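You operate a simulated robot arm through the tools that you are given. There is no shell and no other tool. Be economical: measure what you need, move in short steps, check, and stop when the job is done.

You are at the controls of a simulated robot arm. One attempt, no reset.

## Task
Zero the strength meter on clean water, then take a reading of the brew sample.
Fine: blue collar tube into the tube well, press ZERO, tube back; red collar tube in, press READ, tube back.

The check looks at the end state, three seconds after you hand in, the way a careful person would. Anything else that was tipped, shoved, dropped, spilled or broken makes it a failure.

## Robot
A 6-joint arm with a two-finger parallel gripper, fixed in place. Base frame: the origin is at the foot of the arm, x ahead of it, y to its left, z up; the work surface is at about z = 804. Lengths are in mm, angles in rad, forces in N, time in s.
With the tool pointing down near the work surface it reaches from about 260 to 680 mm from the base axis. Its first joint turns from -1.152 to 1.152 rad. Payload 2.9 kg.
The tool frame sits at the grasp point between the pads (the TCP): z along the fingers, y along the line on which they close. The tips reach 30 mm beyond it. The gripper opens to 110 mm. The fingers are 20 mm wide and 10 mm thick; the gripper's body (48 by 112 mm) begins 55 mm behind the TCP.
Orientation is told as [roll, pitch, yaw] about the base's x, y, z axes, in that order, counted from this pose: with the fingers straight down and closing along the base's y, the tool's x points along the base's -x, its y along +y and its z along -z.

## Interface
- The arm moves only by the tool arm_command. Its argument "moves" is a list of rows, each a list of 7 numbers: the shift along the tool's x, y, z in mm, then the turn, a rotation vector about the tool's x, y, z in rad, then the gripper command, from -1 (fully open) to 1 (shut), values between in proportion. In form: [[x, y, z, rx, ry, rz, jaw], ...]. A call has 1 to 8 rows; each row is the pose to reach, as a shift and turn from the pose commanded when the call began, along the tool's axes at that moment. A row lasts 0.2 s, in which the tool goes at most 50 mm and 0.15 rad; a call with a longer step from one row to the next is refused whole, and so is a gripper value outside its range. A pose out of reach is approached as far as the arm can. The call stops where the force on the tool passes 40 N (or 10 N more than at its start, if that is more) or the arm is blocked; 0.2 s more then pass. The fingers move at their own pace (about 108 mm/s each) and stop on an object; they squeeze with about 42 N. The grip force told is the motor's: it shows also when the fingers shut on nothing. Time passes only in rows, and 0.2 s behind the last, so rows that repeat a pose let the fingers close. It gives the time, the measured TCP pose, the force on the tool (base axes), the opening and the grip force at its end, in the units of the frame above (readings bear some noise).
- Cameras (640 x 400 px; columns grow to the right, rows downward): "scene" is fixed at [72.9, 425.8, 1389.5]; the picture's right is [-0.81, -0.59, 0.00], its down [-0.30, 0.42, -0.86] and it looks along [0.50, -0.69, -0.52] (base axes); focal length 348 px, centre (320, 200). "wrist" rides on the gripper at [-36, 0, -57] in the tool frame; the picture's right is [0.00, -1.00, 0.00], its down [0.97, 0.00, -0.24] and it looks along [0.24, 0.00, 0.97] (tool axes); focal length 218 px, centre (320, 200). There is no depth. A picture from a camera that has moved, and an enlarged one, comes with that camera's place and axes in the base frame and with its lens.
- snapshot(camera): a new picture of that camera. It takes no simulated time.
- zoom(camera, box): a new picture of the part [left, top, right, bottom] of that camera's present view, enlarged. It takes no simulated time.
- hand_in(): hands the job in; it is judged then, once.

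Work in short steps. Places have to be worked out from the pictures, the camera data and where the tool is seen: move nearer, look again, correct. Check each grasp and each placing, and mend what went wrong. You have 120 turns and 64 pictures in all, those below and enlarged ones among them. Open the gripper and draw the arm clear of the work before you hand the job in, unless the task says otherwise; then end with one line.

The tools are called after "Request:" as a command line: name --pt "numbers of a row" for each row, then --argument value for the rest, lists and objects as JSON in quotes. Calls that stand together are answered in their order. arm_command: Moves the arm, as the interface text tells. Its arguments: {"type":"object","properties":{"moves":{"type":"array"}},"required":["moves"]} The other tools are called the same way: snapshot (camera) takes a picture; zoom (camera, box) takes an enlarged picture of a part of a camera's view; hand_in () hands the job in.

At the start:

```text
time: 0.0
tool_pos: [448.0, -101.3, 1162.4]
tool_rot: [-0.001, -0.003, -0.001]
contact_force: [0.4, 0.9, 0.1]
width: 110.0
finger_force: 0.0
```

scene: 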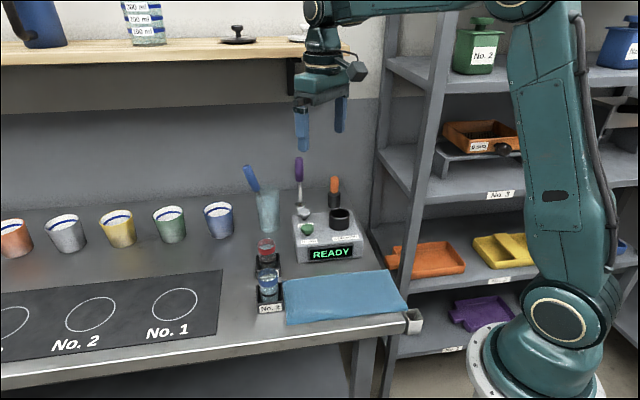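
wrist: 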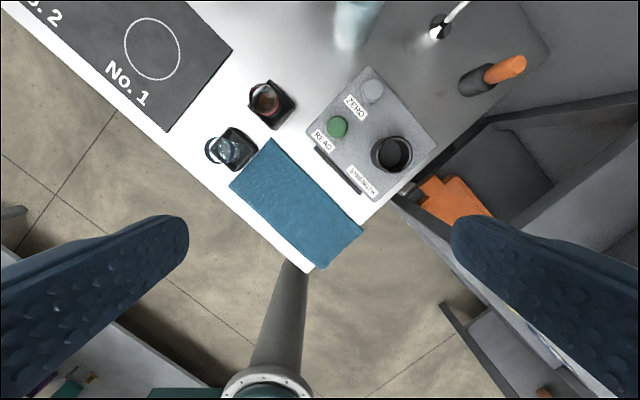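

I'll enlarge the tubes and the meter in both cameras to measure them.

Request:
zoom --camera "scene" --box '[230, 170, 390, 330]'

Request:
zoom --camera "wrist" --box '[190, 50, 450, 210]'

```text
2.50 times, centred on (310, 250) of scene
camera zoom: at [72.9, 425.8, 1389.5], right [-0.81, -0.59, 0.0], down [-0.3, 0.42, -0.86], along [0.5, -0.69, -0.52], focal length 871 px, centre (345, 75)
```

zoom: 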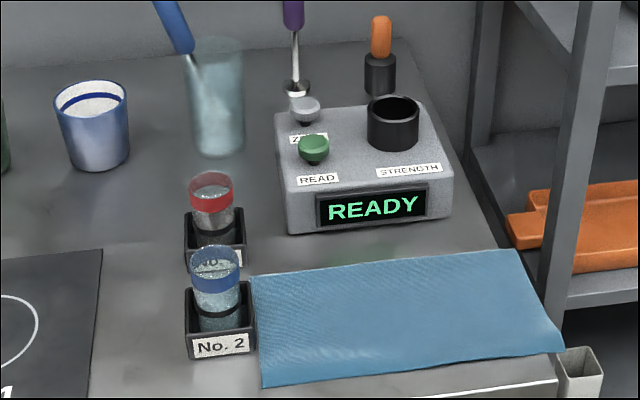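

```text
2.46 times, centred on (320, 130) of wrist
camera zoom: at [483.3, -101.2, 1219.8], right [0.0, -1.0, 0.0], down [-0.97, 0.0, 0.24], along [-0.24, 0.0, -0.97], focal length 537 px, centre (320, 372)
```

zoom: 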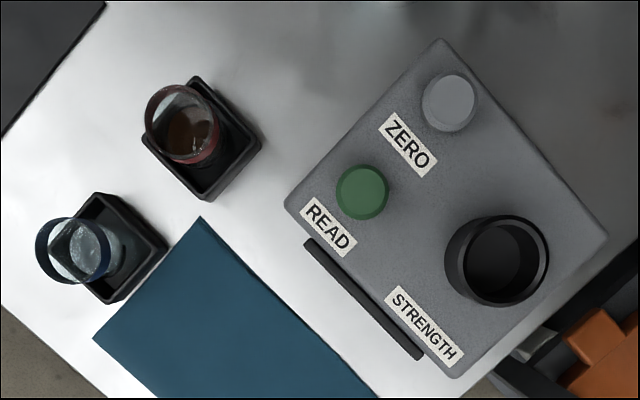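

The blue tube's rim works out near (477, 54, 877), the red's near (551, -19, 875), and the well rim near (473, -215, 880). Everything sits at about 41° yaw, so I'll move above the blue tube and turn by 0.72 rad for a closer look.

Request:
arm_command --pt "-6 31 22 0 0 -0.144 -1" --pt "-12 62 44 0 0 -0.288 -1" --pt "-17 93 66 0 0 -0.432 -1" --pt "-23 124 88 0 0 -0.576 -1" --pt "-29 155 110 0 0 -0.72 -1" --pt "-29 155 110 0 0 -0.72 -1"

Request:
snapshot --camera "wrist"

```text
time: 1.4
tool_pos: [476.0, 53.5, 1051.5]
tool_rot: [0.0, 0.0, 0.722]
contact_force: [0.2, -0.4, 0.6]
width: 109.6
finger_force: 0.1
```

```text
59 pictures are left
camera wrist: at [503.1, 76.5, 1108.6], right [0.66, -0.75, 0.0], down [-0.73, -0.64, 0.24], along [-0.18, -0.16, -0.97], focal length 218 px, centre (320, 200)
```

wrist: 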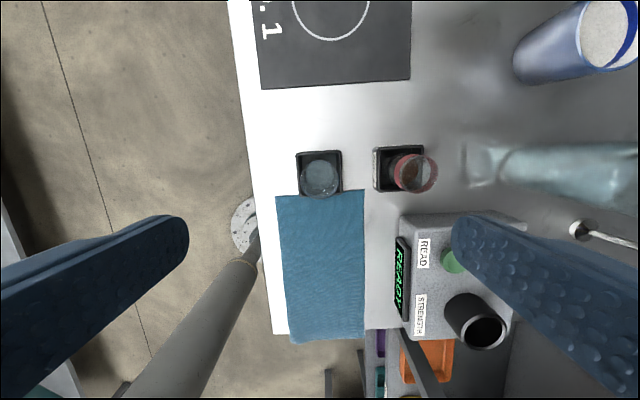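

Request:
zoom --camera "wrist" --box '[270, 130, 450, 220]'

```text
3.56 times, centred on (360, 175) of wrist
camera zoom: at [503.1, 76.5, 1108.6], right [0.66, -0.75, 0.0], down [-0.73, -0.64, 0.24], along [-0.18, -0.16, -0.97], focal length 776 px, centre (178, 289)
```

zoom: 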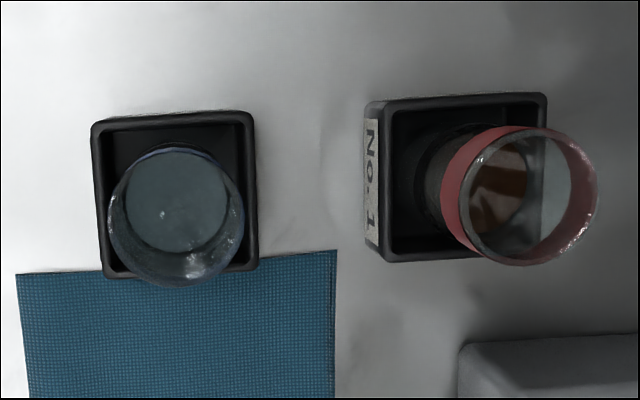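

Request:
zoom --camera "wrist" --box '[390, 200, 530, 360]'

Request:
zoom --camera "scene" --box '[250, 225, 290, 320]'

Request:
zoom --camera "scene" --box '[290, 200, 370, 270]'

```text
2.50 times, centred on (460, 280) of wrist
camera zoom: at [503.1, 76.5, 1108.6], right [0.66, -0.75, 0.0], down [-0.73, -0.64, 0.24], along [-0.18, -0.16, -0.97], focal length 546 px, centre (-30, 0)
```

zoom: 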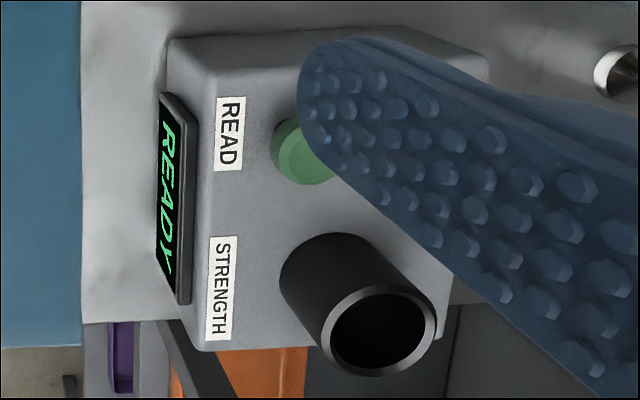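

```text
4.21 times, centred on (270, 272) of scene
camera zoom: at [72.9, 425.8, 1389.5], right [-0.81, -0.59, 0.0], down [-0.3, 0.42, -0.86], along [0.5, -0.69, -0.52], focal length 1467 px, centre (530, -105)
```

zoom: 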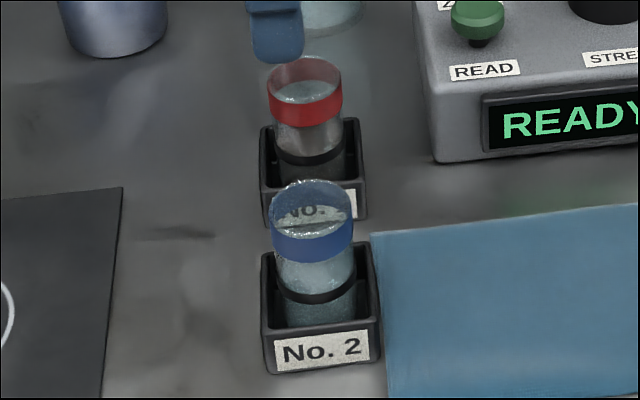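

```text
5.71 times, centred on (330, 235) of scene
camera zoom: at [72.9, 425.8, 1389.5], right [-0.81, -0.59, 0.0], down [-0.3, 0.42, -0.86], along [0.5, -0.69, -0.52], focal length 1991 px, centre (263, 0)
```

zoom: 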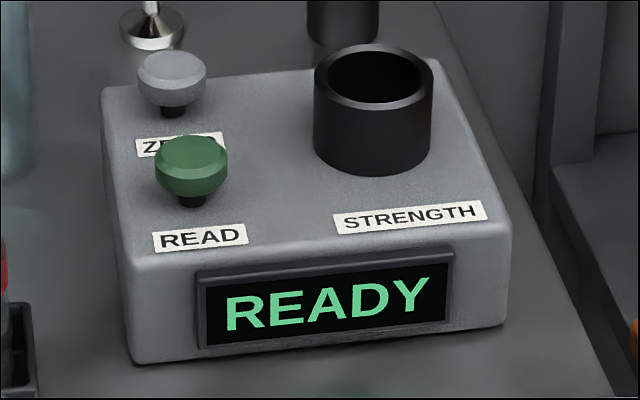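

The tube is centred under the TCP within about 1 mm. I'll descend partway with the jaw at about 70 mm and look again.

Request:
arm_command --pt "-0.5 0 35 0 0 0 -0.27" --pt "-0.5 0 70 0 0 0 -0.27" --pt "-0.5 0 100 0 0 0 -0.27" --pt "-0.5 0 115 0 0 0 -0.27" --pt "-0.5 0 115 0 0 0 -0.27"

Request:
snapshot --camera "wrist"

Request:
zoom --camera "scene" --box '[230, 210, 310, 320]'

```text
time: 2.6
tool_pos: [475.6, 53.9, 937.3]
tool_rot: [0.001, -0.001, 0.72]
contact_force: [-1.1, -0.4, 0.9]
width: 70.0
finger_force: 0.1
```

```text
54 pictures are left
camera wrist: at [502.7, 77.4, 994.1], right [0.66, -0.75, 0.0], down [-0.73, -0.64, 0.24], along [-0.18, -0.16, -0.97], focal length 218 px, centre (320, 200)
```

wrist: 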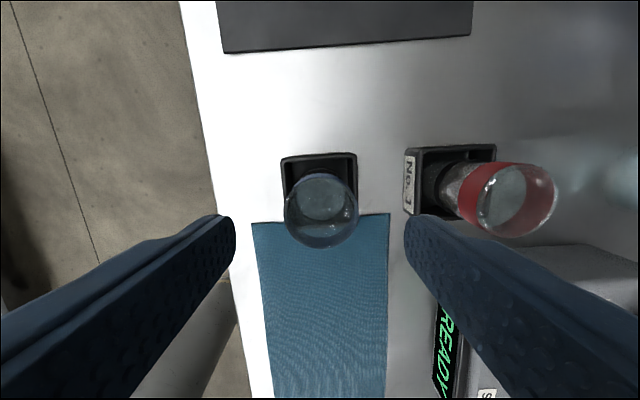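

```text
3.64 times, centred on (270, 265) of scene
camera zoom: at [72.9, 425.8, 1389.5], right [-0.81, -0.59, 0.0], down [-0.3, 0.42, -0.86], along [0.5, -0.69, -0.52], focal length 1267 px, centre (502, -36)
```

zoom: 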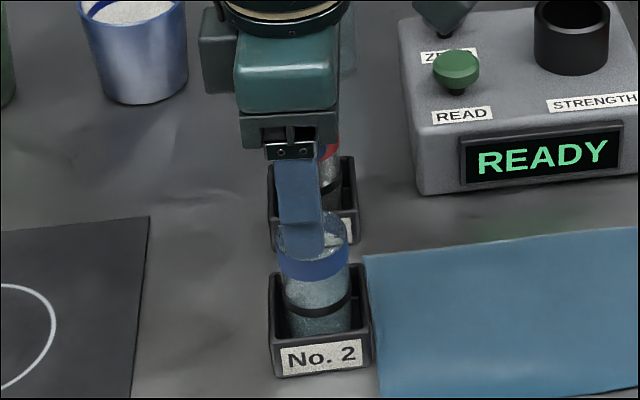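

The rim sits at about z = 875 and is centred. I'll lower to TCP z ≈ 886, so the tips take only the collar, and close.

Request:
arm_command --pt "0 0 26 0 0 0 -0.27" --pt "0 0 51 0 0 0 -0.27" --pt "0 0 51 0 0 0 0.1" --pt "0 0 51 0 0 0 0.4" --pt "0 0 51 0 0 0 1" --pt "0 0 51 0 0 0 1"

Request:
zoom --camera "scene" --box '[230, 210, 310, 320]'

```text
time: 4.0
tool_pos: [476.3, 53.7, 885.9]
tool_rot: [0.001, -0.001, 0.719]
contact_force: [0.4, 0.3, 0.3]
width: 39.0
finger_force: 42.0
```

```text
3.64 times, centred on (270, 265) of scene
camera zoom: at [73.0, 425.8, 1389.5], right [-0.81, -0.59, 0.0], down [-0.3, 0.42, -0.86], along [0.5, -0.69, -0.52], focal length 1267 px, centre (502, -36)
```

zoom: 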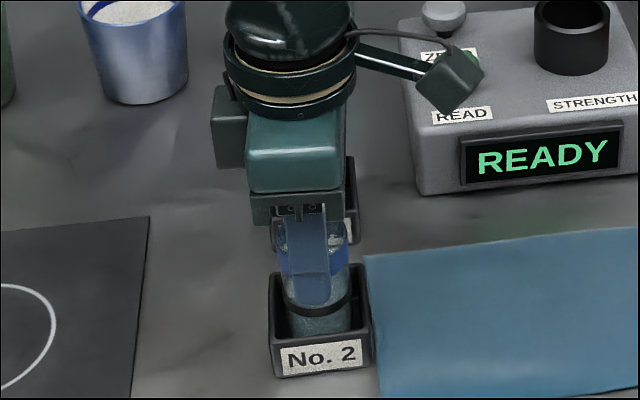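

The blue tube is gripped at 39 mm width. I'll lift it straight up.

Request:
arm_command --pt "0 0 -8 0 0 0 1" --pt "0 0 -22 0 0 0 1" --pt "0 0 -40 0 0 0 1" --pt "0 0 -60 0 0 0 1" --pt "0 0 -80 0 0 0 1" --pt "0 0 -100 0 0 0 1" --pt "0 0 -114 0 0 0 1" --pt "0 0 -120 0 0 0 1"

Request:
zoom --camera "scene" --box '[230, 150, 310, 320]'

```text
time: 5.8
tool_pos: [477.6, 54.2, 1007.0]
tool_rot: [0.001, 0.0, 0.719]
contact_force: [0.5, -0.1, -1.7]
width: 38.7
finger_force: 42.0
```

```text
2.35 times, centred on (270, 235) of scene
camera zoom: at [73.0, 425.8, 1389.5], right [-0.81, -0.59, 0.0], down [-0.3, 0.42, -0.86], along [0.5, -0.69, -0.52], focal length 820 px, centre (438, 118)
```

zoom: 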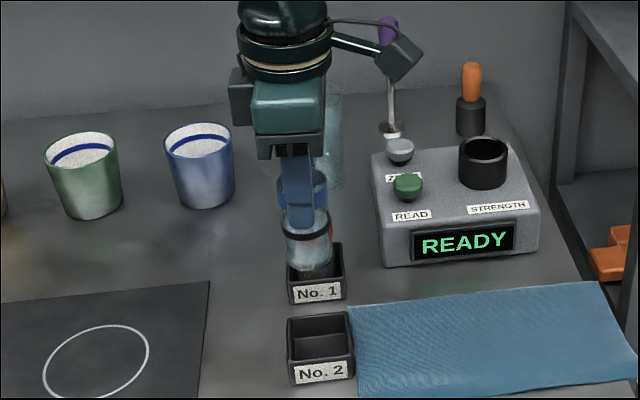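

The tube came up clean. I'll carry it toward the well, stopping about 70 mm short to the side so that the wrist camera sees the well unobstructed.

Request:
arm_command --pt "9 -6 -4 0 0 0 1" --pt "31 -22 -8 0 0 0 1" --pt "61 -43 -12 0 0 0 1" --pt "93 -65 -16 0 0 0 1" --pt "125 -87 -20 0 0 0 1" --pt "155 -108 -20 0 0 0 1" --pt "173 -121 -20 0 0 0 1" --pt "179 -125 -20 0 0 0 1"

Request:
snapshot --camera "wrist"

Request:
snapshot --camera "scene"

```text
time: 7.6
tool_pos: [425.2, -158.1, 1026.3]
tool_rot: [0.001, -0.001, 0.719]
contact_force: [0.6, -0.1, -1.4]
width: 38.7
finger_force: 42.0
```

```text
50 pictures are left
camera wrist: at [451.5, -134.2, 1083.4], right [0.66, -0.75, 0.0], down [-0.73, -0.64, 0.24], along [-0.18, -0.16, -0.97], focal length 218 px, centre (320, 200)
```

wrist: 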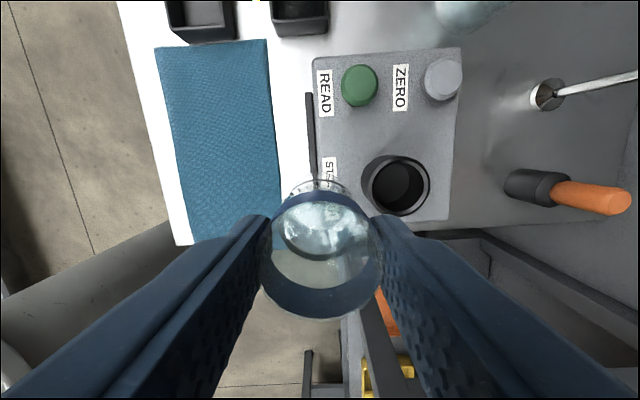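

```text
49 pictures are left
```

scene: 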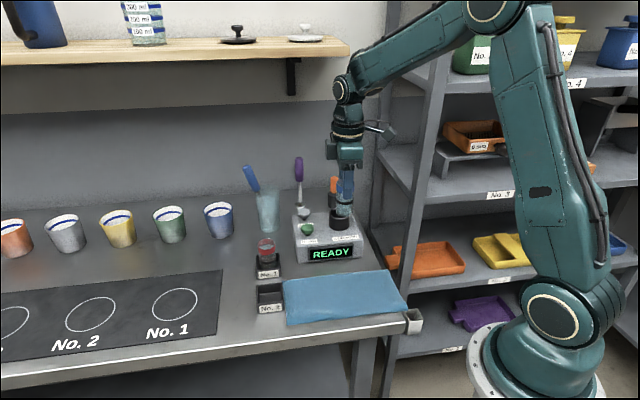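

Request:
zoom --camera "wrist" --box '[300, 40, 480, 230]'

```text
2.11 times, centred on (390, 135) of wrist
camera zoom: at [451.5, -134.2, 1083.4], right [0.66, -0.75, 0.0], down [-0.73, -0.64, 0.24], along [-0.18, -0.16, -0.97], focal length 460 px, centre (173, 337)
```

zoom: 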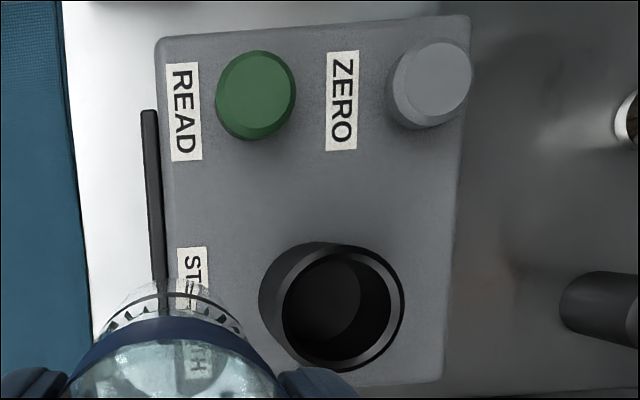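

I need the tube's precise place in the gripper, so I'll zoom on it.

Request:
zoom --camera "wrist" --box '[240, 170, 400, 330]'

Request:
zoom --camera "scene" --box '[310, 140, 390, 250]'

```text
2.50 times, centred on (320, 250) of wrist
camera zoom: at [451.5, -134.2, 1083.4], right [0.66, -0.75, 0.0], down [-0.73, -0.64, 0.24], along [-0.18, -0.16, -0.97], focal length 546 px, centre (320, 75)
```

zoom: 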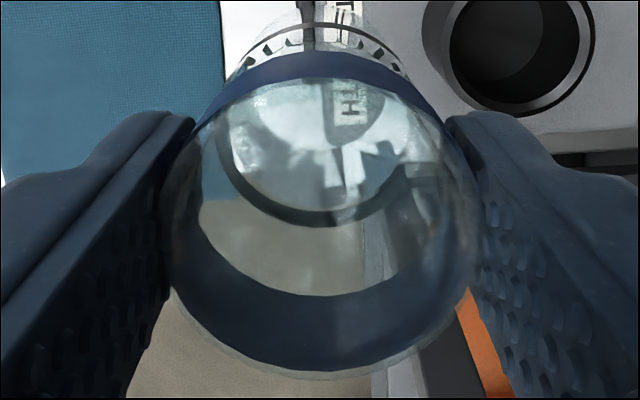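

```text
3.64 times, centred on (350, 195) of scene
camera zoom: at [73.0, 425.8, 1389.5], right [-0.81, -0.59, 0.0], down [-0.3, 0.42, -0.86], along [0.5, -0.69, -0.52], focal length 1267 px, centre (211, 218)
```

zoom: 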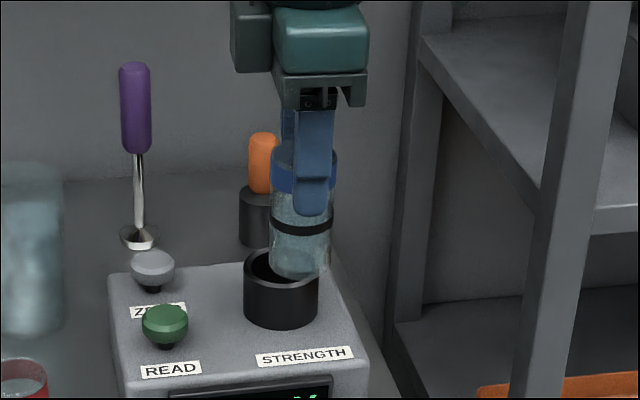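

The tube is centred in the jaws, about 1 mm toward -x. My estimate of the well axis is (472, -207) with the rim at about z = 894. I'll shift over it at height and then check alignment.

Request:
arm_command --pt "0 -6 0 0 0 0 1" --pt "-1 -20 0 0 0 0 1" --pt "-1 -38 0 0 0 0 1" --pt "-1.8 -54 0 0 0 0 1" --pt "-1.8 -65 0 0 0 0 1" --pt "-1.8 -67.8 0 0 0 0 1" --pt "-1.8 -67.8 0 0 0 0 1"

Request:
zoom --camera "scene" --box '[300, 150, 380, 250]'

Request:
zoom --camera "wrist" --box '[220, 120, 420, 320]'

```text
time: 9.2
tool_pos: [471.0, -208.1, 1025.6]
tool_rot: [0.0, -0.001, 0.719]
contact_force: [-0.7, -0.4, -1.6]
width: 38.8
finger_force: 41.8
```

```text
4.00 times, centred on (340, 200) of scene
camera zoom: at [73.0, 425.8, 1389.5], right [-0.81, -0.59, 0.0], down [-0.3, 0.42, -0.86], along [0.5, -0.69, -0.52], focal length 1393 px, centre (240, 200)
```

zoom: 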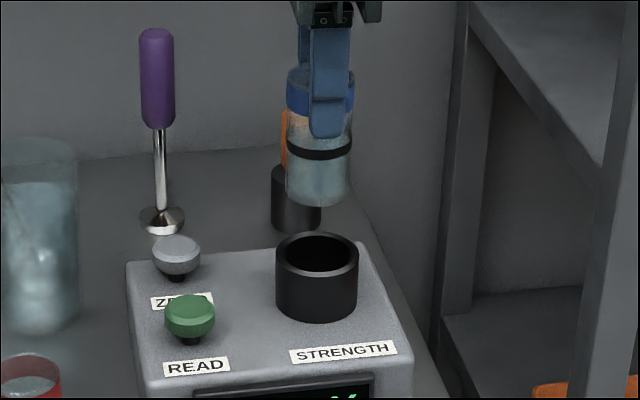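

```text
2.00 times, centred on (320, 220) of wrist
camera zoom: at [497.8, -183.6, 1083.3], right [0.66, -0.75, 0.0], down [-0.73, -0.64, 0.24], along [-0.18, -0.16, -0.97], focal length 436 px, centre (320, 160)
```

zoom: 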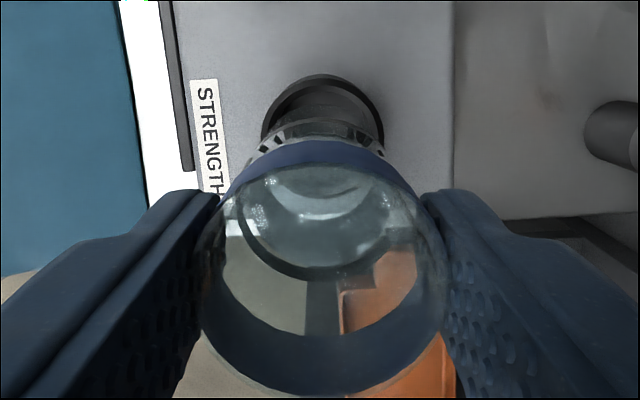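

Both views show alignment within about 1 mm. I'll nudge -0.7 mm in tool y, lower until the tube bottom is just above the rim, and check again.

Request:
arm_command --pt "0 -0.7 10 0 0 0 1" --pt "0 -0.7 25 0 0 0 1" --pt "0 -0.7 38 0 0 0 1" --pt "0 -0.7 46 0 0 0 1" --pt "0 -0.7 46 0 0 0 1"

Request:
zoom --camera "scene" --box '[310, 170, 370, 240]'

Request:
zoom --camera "wrist" --box '[260, 140, 380, 220]'

```text
time: 10.4
tool_pos: [470.7, -208.3, 979.5]
tool_rot: [0.0, 0.001, 0.718]
contact_force: [0.0, 0.6, -0.7]
width: 38.8
finger_force: 41.0
```

```text
5.71 times, centred on (340, 205) of scene
camera zoom: at [73.0, 425.8, 1389.5], right [-0.81, -0.59, 0.0], down [-0.3, 0.42, -0.86], along [0.5, -0.69, -0.52], focal length 1991 px, centre (206, 171)
```

zoom: 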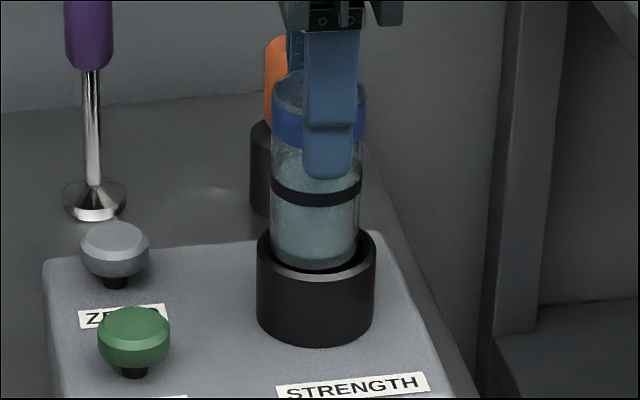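

```text
5.00 times, centred on (320, 180) of wrist
camera zoom: at [497.4, -183.8, 1037.6], right [0.66, -0.75, 0.0], down [-0.73, -0.64, 0.24], along [-0.18, -0.16, -0.97], focal length 1091 px, centre (320, 300)
```

zoom: 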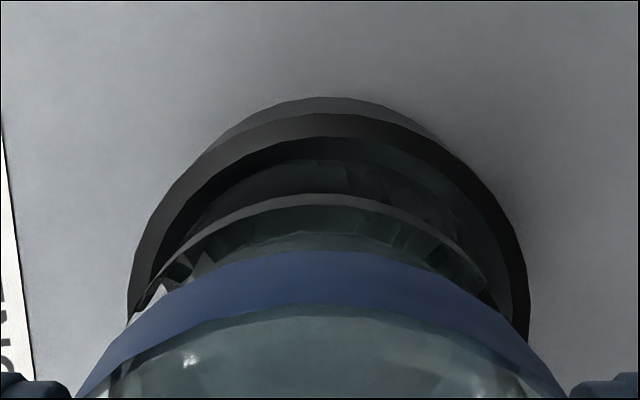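

The pictures show the tube about 1 mm off in each axis, needing +1 in tool x and -0.9 in tool y. I'll correct and begin the insertion gently.

Request:
arm_command --pt "1 -0.9 0 0 0 0 1" --pt "1 -0.9 4 0 0 0 1" --pt "1 -0.9 9 0 0 0 1" --pt "1 -0.9 14 0 0 0 1"

Request:
zoom --camera "scene" --box '[310, 170, 370, 240]'

Request:
zoom --camera "wrist" --box '[260, 140, 380, 220]'

```text
time: 11.4
tool_pos: [471.1, -209.2, 965.7]
tool_rot: [0.002, 0.0, 0.718]
contact_force: [0.8, 0.2, -0.8]
width: 38.8
finger_force: 41.8
```

```text
5.71 times, centred on (340, 205) of scene
camera zoom: at [73.0, 425.8, 1389.5], right [-0.81, -0.59, 0.0], down [-0.3, 0.42, -0.86], along [0.5, -0.69, -0.52], focal length 1991 px, centre (206, 171)
```

zoom: 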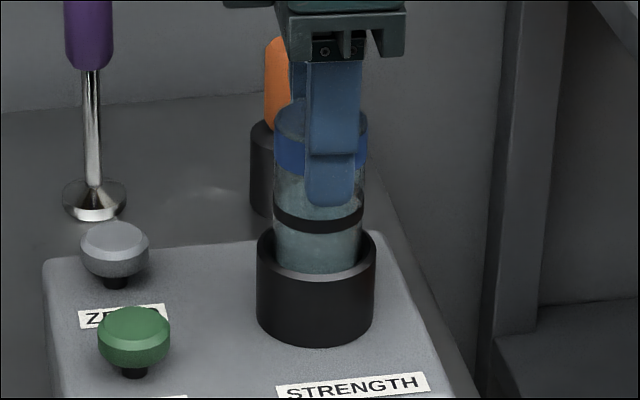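

```text
5.00 times, centred on (320, 180) of wrist
camera zoom: at [497.1, -185.9, 1023.0], right [0.66, -0.75, 0.0], down [-0.73, -0.64, 0.24], along [-0.18, -0.16, -0.97], focal length 1091 px, centre (320, 300)
```

zoom: 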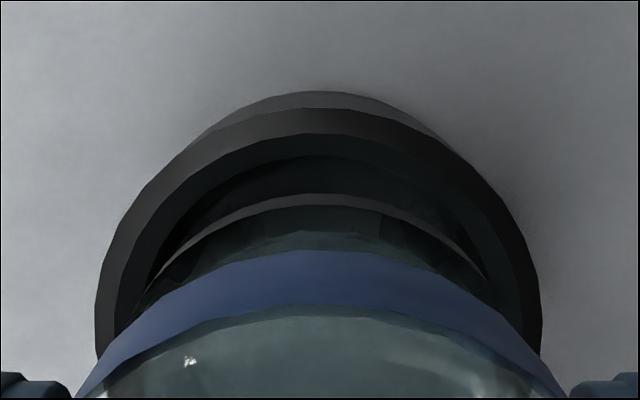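

The tube is well centred and entering the well. I'll continue down slowly, watching the force.

Request:
arm_command --pt "0 0 5 0 0 0 1" --pt "0 0 10 0 0 0 1" --pt "0 0 15 0 0 0 1" --pt "0 0 20 0 0 0 1" --pt "0 0 25 0 0 0 1" --pt "0 0 30 0 0 0 1" --pt "0 0 34 0 0 0 1" --pt "0 0 37 0 0 0 1"

Request:
zoom --camera "scene" --box '[310, 170, 370, 240]'

```text
time: 13.2
tool_pos: [469.8, -208.9, 932.7]
tool_rot: [-0.007, -0.004, 0.719]
contact_force: [-1.2, 3.2, 30.6]
width: 38.6
finger_force: 42.0
```

```text
5.71 times, centred on (340, 205) of scene
camera zoom: at [72.5, 426.0, 1389.4], right [-0.81, -0.59, 0.0], down [-0.3, 0.42, -0.86], along [0.5, -0.69, -0.52], focal length 1991 px, centre (206, 171)
```

zoom: 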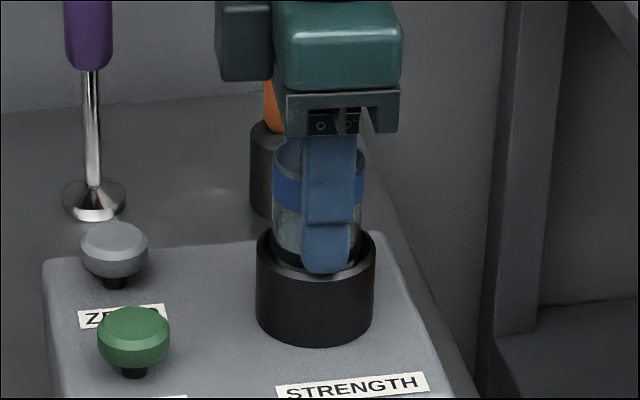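

There's 30 N of upward force at z ≈ 933, so the tube has bottomed. I'll ease up to unload, then open slightly to let it seat.

Request:
arm_command --pt "0 0 -3 0 0 0 1" --pt "0 0 -4.5 0 0 0 1" --pt "0 0 -4.5 0 0 0 1"

Request:
zoom --camera "scene" --box '[310, 170, 370, 240]'

```text
time: 14.0
tool_pos: [470.2, -208.2, 932.7]
tool_rot: [0.004, 0.002, 0.719]
contact_force: [0.7, -0.2, -0.3]
width: 38.7
finger_force: 41.9
```

```text
5.71 times, centred on (340, 205) of scene
camera zoom: at [73.0, 425.8, 1389.5], right [-0.81, -0.59, 0.0], down [-0.3, 0.42, -0.86], along [0.5, -0.69, -0.52], focal length 1991 px, centre (206, 171)
```

zoom: 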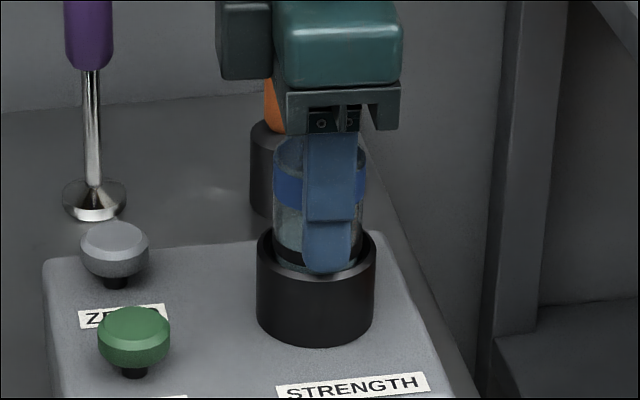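

Unloaded. I'll open gently to about 58 mm and check the tube stays upright.

Request:
arm_command --pt "0 0 0 0 0 0 0.25" --pt "0 0 0 0 0 0 0.1" --pt "0 0 0 0 0 0 -0.05" --pt "0 0 0 0 0 0 -0.05"

Request:
zoom --camera "scene" --box '[310, 170, 370, 240]'

```text
time: 15.0
tool_pos: [472.0, -209.1, 933.8]
tool_rot: [-0.002, 0.001, 0.718]
contact_force: [0.2, -0.2, 0.4]
width: 57.9
finger_force: 0.2
```

```text
5.71 times, centred on (340, 205) of scene
camera zoom: at [72.9, 425.8, 1389.5], right [-0.81, -0.59, 0.0], down [-0.3, 0.42, -0.86], along [0.5, -0.69, -0.52], focal length 1991 px, centre (206, 171)
```

zoom: 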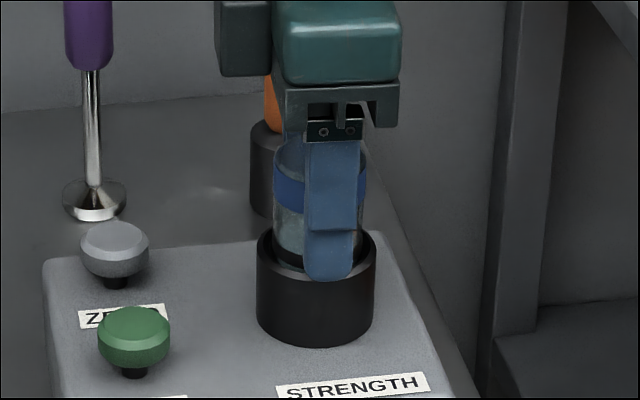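

The tube stands seated. I'll raise straight up clear of it and look.

Request:
arm_command --pt "0 0 -10 0 0 0 -0.05" --pt "0 0 -30 0 0 0 -0.05" --pt "0 0 -60 0 0 0 -0.05" --pt "0 0 -90 0 0 0 -0.05" --pt "0 0 -100 0 0 0 -0.05"

Request:
snapshot --camera "wrist"

Request:
zoom --camera "scene" --box '[280, 180, 380, 270]'

```text
time: 16.2
tool_pos: [470.7, -210.3, 1034.0]
tool_rot: [-0.001, -0.001, 0.718]
contact_force: [-0.4, 0.1, 0.0]
width: 57.8
finger_force: 0.1
```

```text
36 pictures are left
camera wrist: at [498.1, -186.0, 1091.5], right [0.66, -0.75, 0.0], down [-0.73, -0.64, 0.24], along [-0.18, -0.16, -0.97], focal length 218 px, centre (320, 200)
```

wrist: 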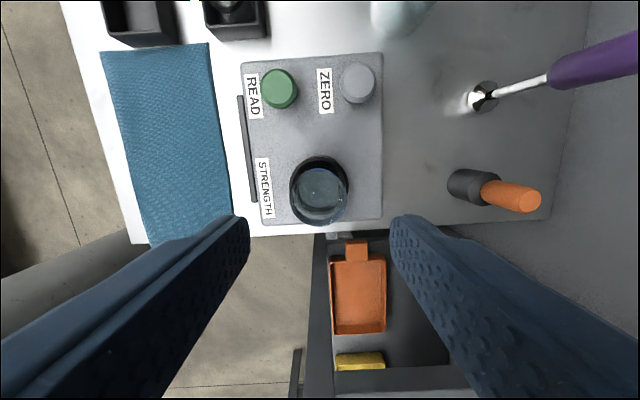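

```text
4.44 times, centred on (330, 225) of scene
camera zoom: at [72.9, 425.8, 1389.5], right [-0.81, -0.59, 0.0], down [-0.3, 0.42, -0.86], along [0.5, -0.69, -0.52], focal length 1548 px, centre (276, 89)
```

zoom: 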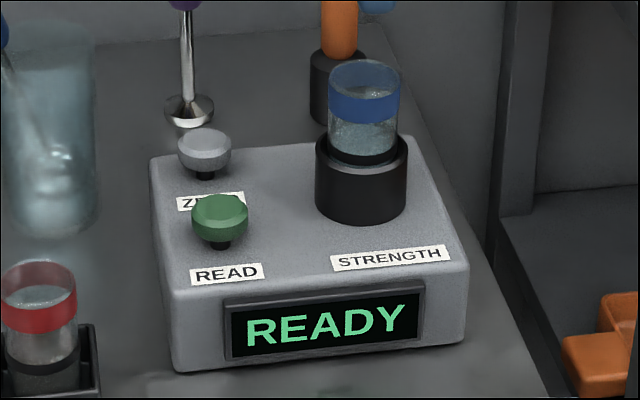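

The blue tube sits upright and the display reads READY. ZERO's cap works out near (562, -176) with its top at about z = 878. I'll close the fingers, move over it and lower to tip height 905.

Request:
arm_command --pt "-23 -9 0 0 0 0 0.5" --pt "-46 -18 0 0 0 0 1" --pt "-70 -27 0 0 0 0 1" --pt "-90.9 -34.7 0 0 0 0 1" --pt "-90.9 -34.7 40 0 0 0 1" --pt "-90.9 -34.7 80 0 0 0 1" --pt "-90.9 -34.7 99 0 0 0 1" --pt "-90.9 -34.7 99 0 0 0 1"

Request:
zoom --camera "scene" --box '[280, 180, 380, 270]'

Request:
snapshot --camera "wrist"

```text
time: 18.0
tool_pos: [560.5, -175.2, 933.4]
tool_rot: [0.0, 0.001, 0.72]
contact_force: [-0.3, 0.8, -0.5]
width: 0.1
finger_force: 38.1
```

```text
4.44 times, centred on (330, 225) of scene
camera zoom: at [72.9, 425.8, 1389.5], right [-0.81, -0.59, 0.0], down [-0.3, 0.42, -0.86], along [0.5, -0.69, -0.52], focal length 1548 px, centre (276, 89)
```

zoom: 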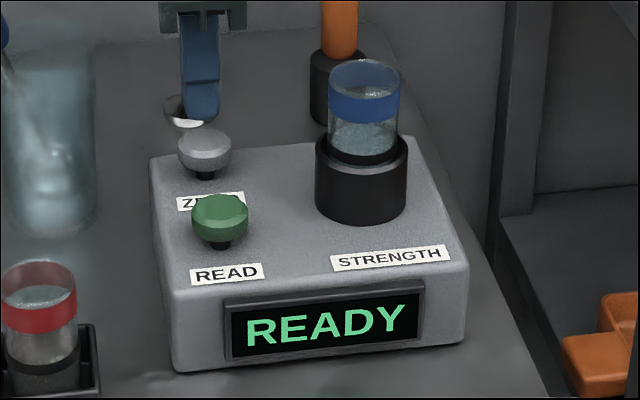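

```text
33 pictures are left
camera wrist: at [587.8, -151.6, 991.5], right [0.66, -0.75, 0.0], down [-0.73, -0.64, 0.24], along [-0.18, -0.16, -0.97], focal length 218 px, centre (320, 200)
```

wrist: 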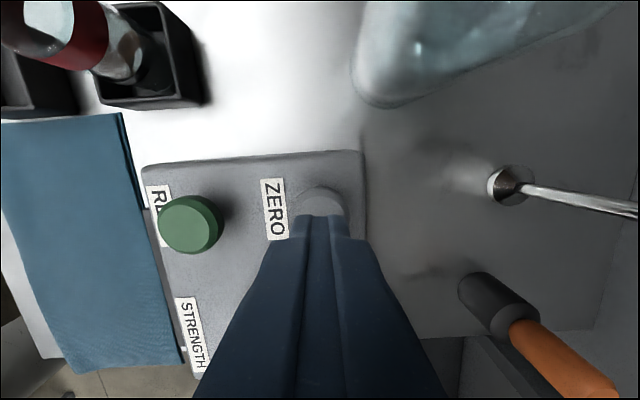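

The tip is centred over ZERO. I'll lower in small steps.

Request:
arm_command --pt "0 0 12 0 0 0 1" --pt "0 0 20 0 0 0 1" --pt "0 0 23 0 0 0 1" --pt "0 0 25 0 0 0 1" --pt "0 0 27 0 0 0 1" --pt "0 0 29 0 0 0 1"

Request:
zoom --camera "scene" --box '[280, 180, 380, 270]'

```text
time: 19.4
tool_pos: [561.3, -174.8, 908.0]
tool_rot: [0.0, -0.001, 0.719]
contact_force: [-4.3, 1.7, 9.4]
width: 0.1
finger_force: 37.7
```

```text
4.44 times, centred on (330, 225) of scene
camera zoom: at [72.7, 425.9, 1389.5], right [-0.81, -0.59, 0.0], down [-0.3, 0.42, -0.86], along [0.5, -0.69, -0.52], focal length 1548 px, centre (276, 89)
```

zoom: 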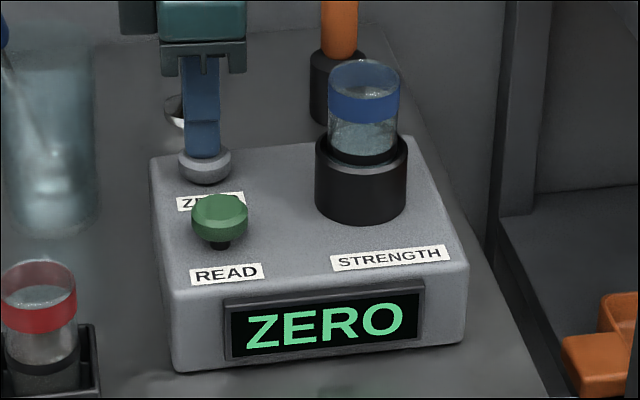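

The display shows ZERO. I'll lift off and return above the blue tube.

Request:
arm_command --pt "0 0 -10 0 0 0 1" --pt "0 0 -45 0 0 0 1" --pt "0 0 -90 0 0 0 1" --pt "0 0 -128 0 0 0 0.3" --pt "30 12 -128 0 0 0 -0.05" --pt "60 23 -128 0 0 0 -0.05" --pt "90.9 34.7 -128 0 0 0 -0.05" --pt "90.9 34.7 -128 0 0 0 -0.05"

Request:
zoom --camera "scene" --box '[280, 150, 380, 270]'

```text
time: 21.2
tool_pos: [471.2, -208.7, 1036.3]
tool_rot: [0.0, 0.001, 0.72]
contact_force: [-0.7, -0.2, 0.1]
width: 57.9
finger_force: 0.1
```

```text
3.33 times, centred on (330, 210) of scene
camera zoom: at [72.9, 425.8, 1389.5], right [-0.81, -0.59, 0.0], down [-0.3, 0.42, -0.86], along [0.5, -0.69, -0.52], focal length 1161 px, centre (287, 167)
```

zoom: 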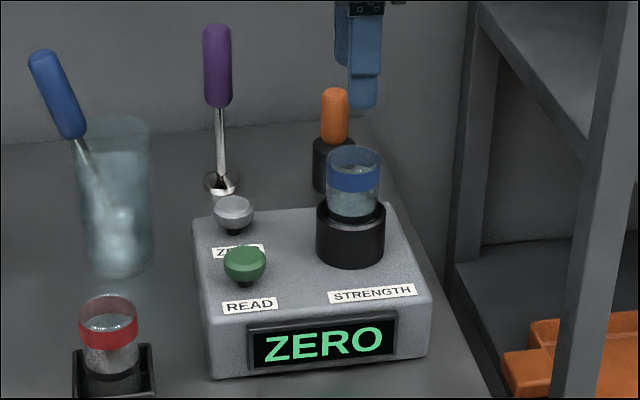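

ZERO has latched. I'll descend the same way, grip the blue tube and lift a little.

Request:
arm_command --pt "0 0 40 0 0 0 -0.05" --pt "0 0 75 0 0 0 -0.05" --pt "0 0 95 0 0 0 -0.05" --pt "0 0 102.5 0 0 0 -0.05" --pt "0 0 102.5 0 0 0 0.2" --pt "0 0 102.5 0 0 0 0.5" --pt "0 0 102.5 0 0 0 1" --pt "0 0 102.5 0 0 0 1"

```text
time: 23.0
tool_pos: [471.0, -209.0, 930.3]
tool_rot: [0.0, 0.002, 0.719]
contact_force: [-0.6, 1.5, -0.4]
width: 38.6
finger_force: 41.7
```

Gripped at 38.6 mm. I'll lift straight out of the well.

Request:
arm_command --pt "0 0 -6 0 0 0 1" --pt "0 0 -16 0 0 0 1" --pt "0 0 -28 0 0 0 1" --pt "0 0 -42 0 0 0 1" --pt "0 0 -58 0 0 0 1" --pt "0 0 -76 0 0 0 1" --pt "0 0 -90 0 0 0 1" --pt "0 0 -95 0 0 0 1"

Request:
zoom --camera "scene" --box '[280, 150, 380, 270]'

```text
time: 24.8
tool_pos: [470.2, -209.5, 1026.6]
tool_rot: [0.001, -0.001, 0.719]
contact_force: [-0.6, 0.2, -0.6]
width: 38.2
finger_force: 42.1
```

```text
3.33 times, centred on (330, 210) of scene
camera zoom: at [72.9, 425.8, 1389.5], right [-0.81, -0.59, 0.0], down [-0.3, 0.42, -0.86], along [0.5, -0.69, -0.52], focal length 1161 px, centre (287, 167)
```

zoom: 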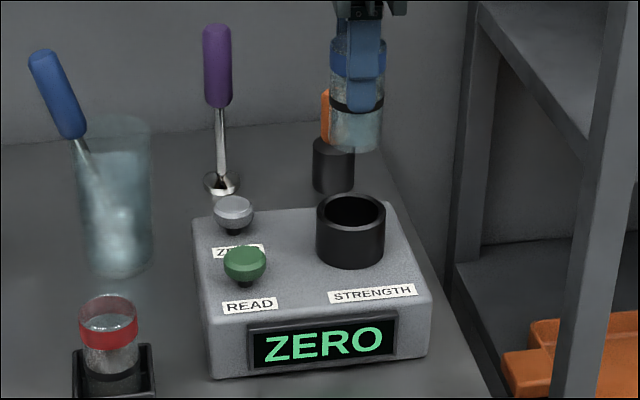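

The blue tube is out cleanly. I'll carry it back above its holder.

Request:
arm_command --pt "-8 9 0 0 0 0 1" --pt "-27 30 0 0 0 0 1" --pt "-56 61 0 0 0 0 1" --pt "-86 94 0 0 0 0 1" --pt "-117 128 0 0 0 0 1" --pt "-147 161 0 0 0 0 1" --pt "-169 185 0 0 0 0 1" --pt "-177.5 194.3 0 0 0 0 1"

Request:
snapshot --camera "wrist"

Request:
zoom --camera "scene" --box '[220, 190, 320, 320]'

```text
time: 26.6
tool_pos: [475.2, 54.3, 1027.4]
tool_rot: [0.001, 0.0, 0.719]
contact_force: [-0.1, 0.4, -1.2]
width: 36.5
finger_force: 42.4
```

```text
29 pictures are left
camera wrist: at [503.5, 77.2, 1084.3], right [0.66, -0.75, 0.0], down [-0.73, -0.64, 0.24], along [-0.18, -0.16, -0.97], focal length 218 px, centre (320, 200)
```

wrist: 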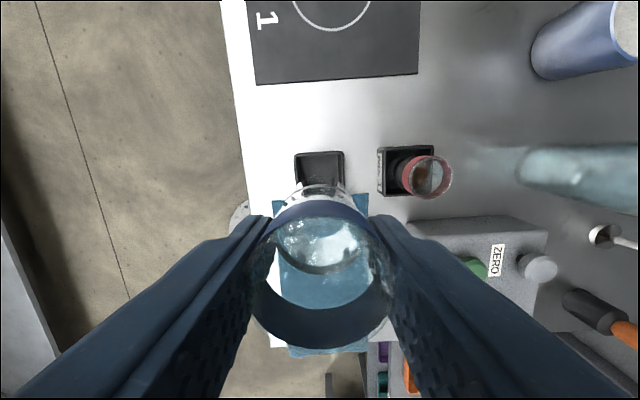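

```text
3.08 times, centred on (270, 255) of scene
camera zoom: at [72.9, 425.8, 1389.5], right [-0.81, -0.59, 0.0], down [-0.3, 0.42, -0.86], along [0.5, -0.69, -0.52], focal length 1072 px, centre (474, 31)
```

zoom: 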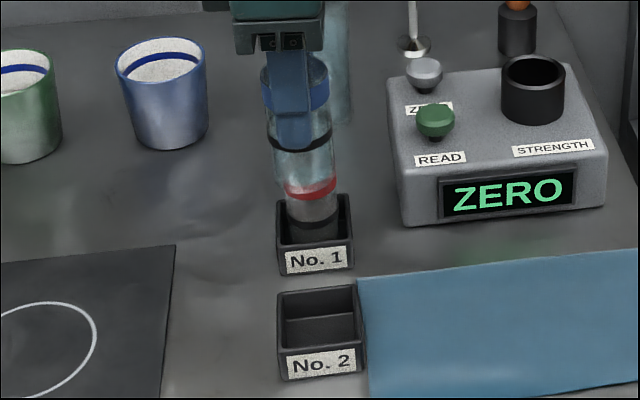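

The grip width fell to 36.5 mm, so something may be creeping. I'll look closely at the tube in the jaws before going down.

Request:
zoom --camera "wrist" --box '[220, 140, 420, 360]'

Request:
zoom --camera "scene" --box '[285, 185, 335, 255]'

```text
1.82 times, centred on (320, 250) of wrist
camera zoom: at [503.5, 77.2, 1084.3], right [0.66, -0.75, 0.0], down [-0.73, -0.64, 0.24], along [-0.18, -0.16, -0.97], focal length 397 px, centre (320, 109)
```

zoom: 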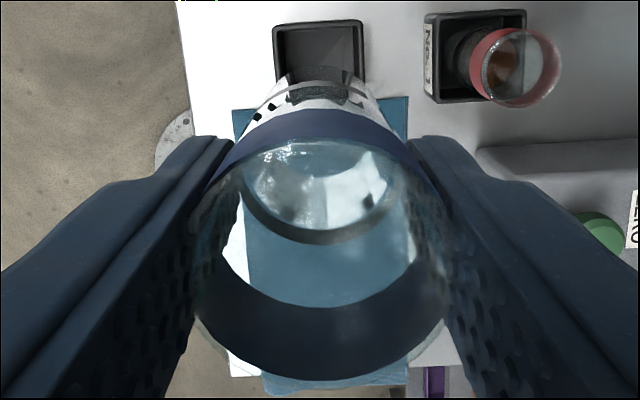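

```text
5.71 times, centred on (310, 220) of scene
camera zoom: at [72.9, 425.8, 1389.5], right [-0.81, -0.59, 0.0], down [-0.3, 0.42, -0.86], along [0.5, -0.69, -0.52], focal length 1991 px, centre (377, 86)
```

zoom: 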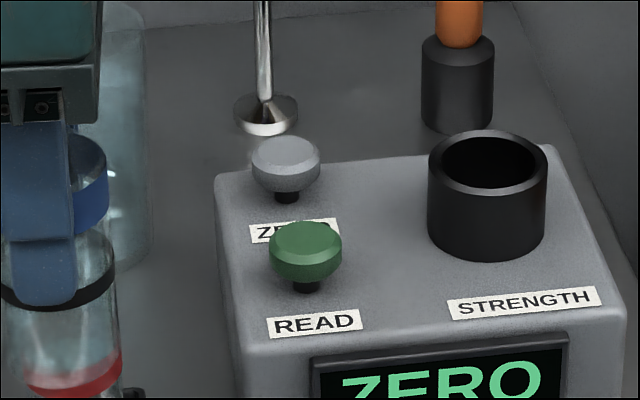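

The tube is still centred (about +1.7 mm in x) and upright; it just sits about 7–8 mm higher in the jaws, from the seating push. I'll shift -2 in tool x and lower to just inside the holder.

Request:
arm_command --pt "-2 0 10 0 0 0 1" --pt "-2 0 30 0 0 0 1" --pt "-2 0 52 0 0 0 1" --pt "-2 0 74 0 0 0 1" --pt "-2 0 92 0 0 0 1" --pt "-2 0 100 0 0 0 1"

Request:
zoom --camera "scene" --box '[230, 210, 310, 320]'

Request:
snapshot --camera "wrist"

```text
time: 28.0
tool_pos: [476.4, 54.3, 926.9]
tool_rot: [0.0, -0.001, 0.719]
contact_force: [0.3, -0.8, -1.0]
width: 36.4
finger_force: 42.5
```

```text
3.64 times, centred on (270, 265) of scene
camera zoom: at [73.0, 425.8, 1389.5], right [-0.81, -0.59, 0.0], down [-0.3, 0.42, -0.86], along [0.5, -0.69, -0.52], focal length 1267 px, centre (502, -36)
```

zoom: 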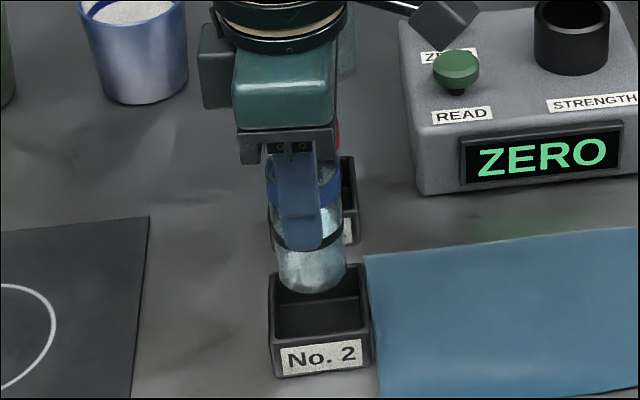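

```text
24 pictures are left
camera wrist: at [505.0, 78.2, 983.6], right [0.66, -0.75, 0.0], down [-0.73, -0.64, 0.24], along [-0.18, -0.16, -0.97], focal length 218 px, centre (320, 200)
```

wrist: 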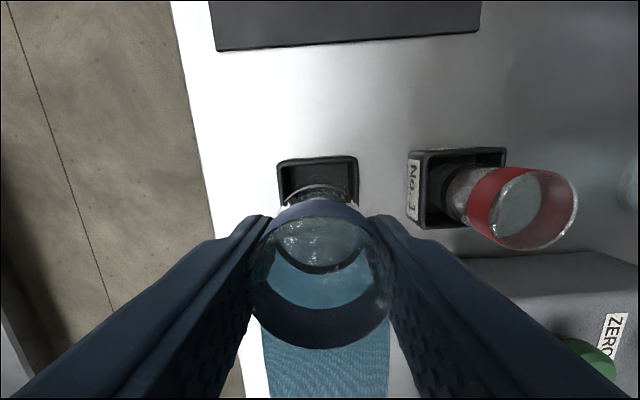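

The tube is aligned over the holder opening. I'll lower slowly.

Request:
arm_command --pt "0 0 10 0 0 0 1" --pt "0 0 20 0 0 0 1" --pt "0 0 29 0 0 0 1" --pt "0 0 36 0 0 0 1" --pt "0 0 41 0 0 0 1"

Request:
zoom --camera "scene" --box '[230, 210, 310, 320]'

```text
time: 29.2
tool_pos: [477.2, 55.8, 886.5]
tool_rot: [0.0, 0.001, 0.719]
contact_force: [0.1, 0.6, -1.1]
width: 36.2
finger_force: 41.7
```

```text
3.64 times, centred on (270, 265) of scene
camera zoom: at [73.0, 425.8, 1389.5], right [-0.81, -0.59, 0.0], down [-0.3, 0.42, -0.86], along [0.5, -0.69, -0.52], focal length 1267 px, centre (502, -36)
```

zoom: 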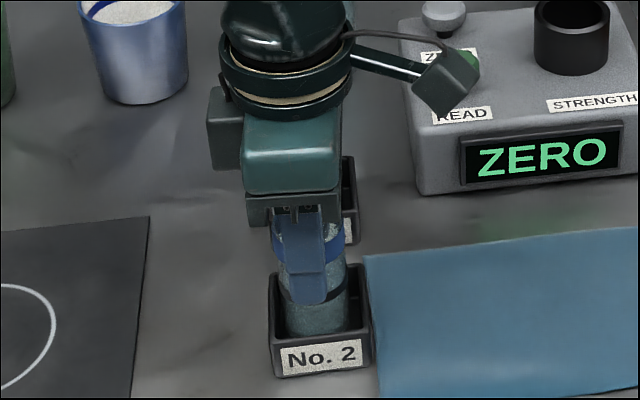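

Nearly down. I'll continue in small steps until it touches.

Request:
arm_command --pt "0 0 2 0 0 0 1" --pt "0 0 4 0 0 0 1" --pt "0 0 6 0 0 0 1" --pt "0 0 6 0 0 0 1"

```text
time: 30.2
tool_pos: [478.4, 56.7, 878.8]
tool_rot: [-0.002, 0.0, 0.721]
contact_force: [-0.3, -0.8, -0.6]
width: 36.5
finger_force: 42.8
```

Request:
arm_command --pt "0 0 1.5 0 0 0 1" --pt "0 0 3 0 0 0 1" --pt "0 0 3 0 0 0 1"

Request:
zoom --camera "scene" --box '[230, 210, 310, 320]'

```text
time: 31.0
tool_pos: [478.0, 55.0, 877.8]
tool_rot: [0.0, -0.001, 0.718]
contact_force: [-0.4, 0.0, -0.7]
width: 36.2
finger_force: 42.5
```

```text
3.64 times, centred on (270, 265) of scene
camera zoom: at [73.0, 425.8, 1389.5], right [-0.81, -0.59, 0.0], down [-0.3, 0.42, -0.86], along [0.5, -0.69, -0.52], focal length 1267 px, centre (502, -36)
```

zoom: 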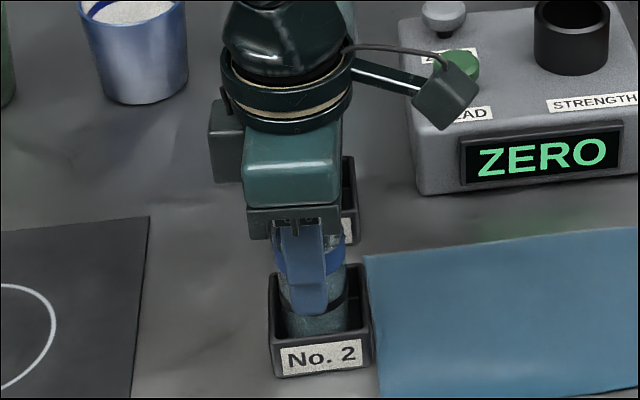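

Request:
arm_command --pt "0 0 1.5 0 0 0 1" --pt "0 0 3 0 0 0 1"

```text
time: 31.6
tool_pos: [477.1, 56.0, 875.6]
tool_rot: [-0.001, -0.001, 0.72]
contact_force: [-6.0, -1.3, 21.7]
width: 35.9
finger_force: 42.5
```

Contact at 21.7 N, so it is seated on the holder floor. I'll ease up 1.5 mm and release gently.

Request:
arm_command --pt "0 0 -1.5 0 0 0 1" --pt "0 0 -1.5 0 0 0 0.3" --pt "0 0 -1.5 0 0 0 0.15" --pt "0 0 -1.5 0 0 0 -0.05" --pt "0 0 -1.5 0 0 0 -0.15" --pt "0 0 -1.5 0 0 0 -0.15"

Request:
zoom --camera "scene" --box '[230, 210, 310, 320]'

```text
time: 33.0
tool_pos: [477.2, 55.8, 875.0]
tool_rot: [0.0, -0.001, 0.718]
contact_force: [-0.5, -0.2, -0.6]
width: 63.2
finger_force: 0.0
```

```text
3.64 times, centred on (270, 265) of scene
camera zoom: at [72.9, 425.8, 1389.5], right [-0.81, -0.59, 0.0], down [-0.3, 0.42, -0.86], along [0.5, -0.69, -0.52], focal length 1267 px, centre (502, -36)
```

zoom: 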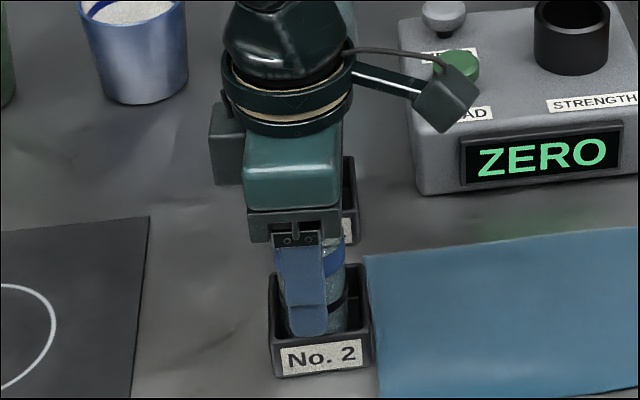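

Released. I'll rise straight up, then move over the red tube.

Request:
arm_command --pt "0 0 -15 0 0 0 -0.15" --pt "0 0 -50 0 0 0 -0.15" --pt "0 0 -95 0 0 0 -0.15" --pt "0 0 -120 0 0 0 -0.27" --pt "-2 -35 -120 0 0 0 -0.27" --pt "-4 -70 -120 0 0 0 -0.27" --pt "-6 -103 -120 0 0 0 -0.27" --pt "-6 -103 -120 0 0 0 -0.27"

Request:
snapshot --camera "wrist"

```text
time: 34.8
tool_pos: [551.1, -19.5, 995.2]
tool_rot: [0.001, 0.0, 0.72]
contact_force: [0.0, 0.2, -0.1]
width: 70.0
finger_force: 0.0
```

```text
20 pictures are left
camera wrist: at [578.0, 4.1, 1052.3], right [0.66, -0.75, 0.0], down [-0.73, -0.64, 0.24], along [-0.18, -0.16, -0.97], focal length 218 px, centre (320, 200)
```

wrist: 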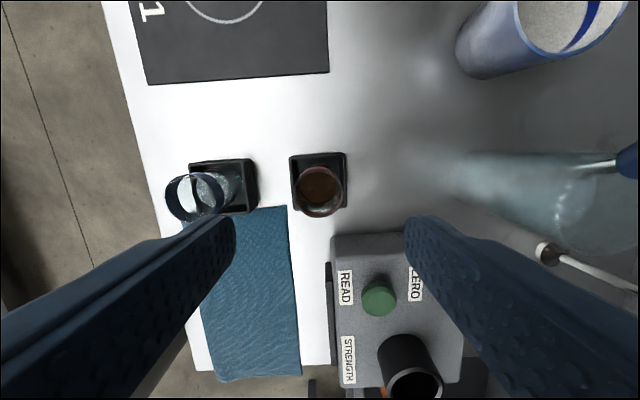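

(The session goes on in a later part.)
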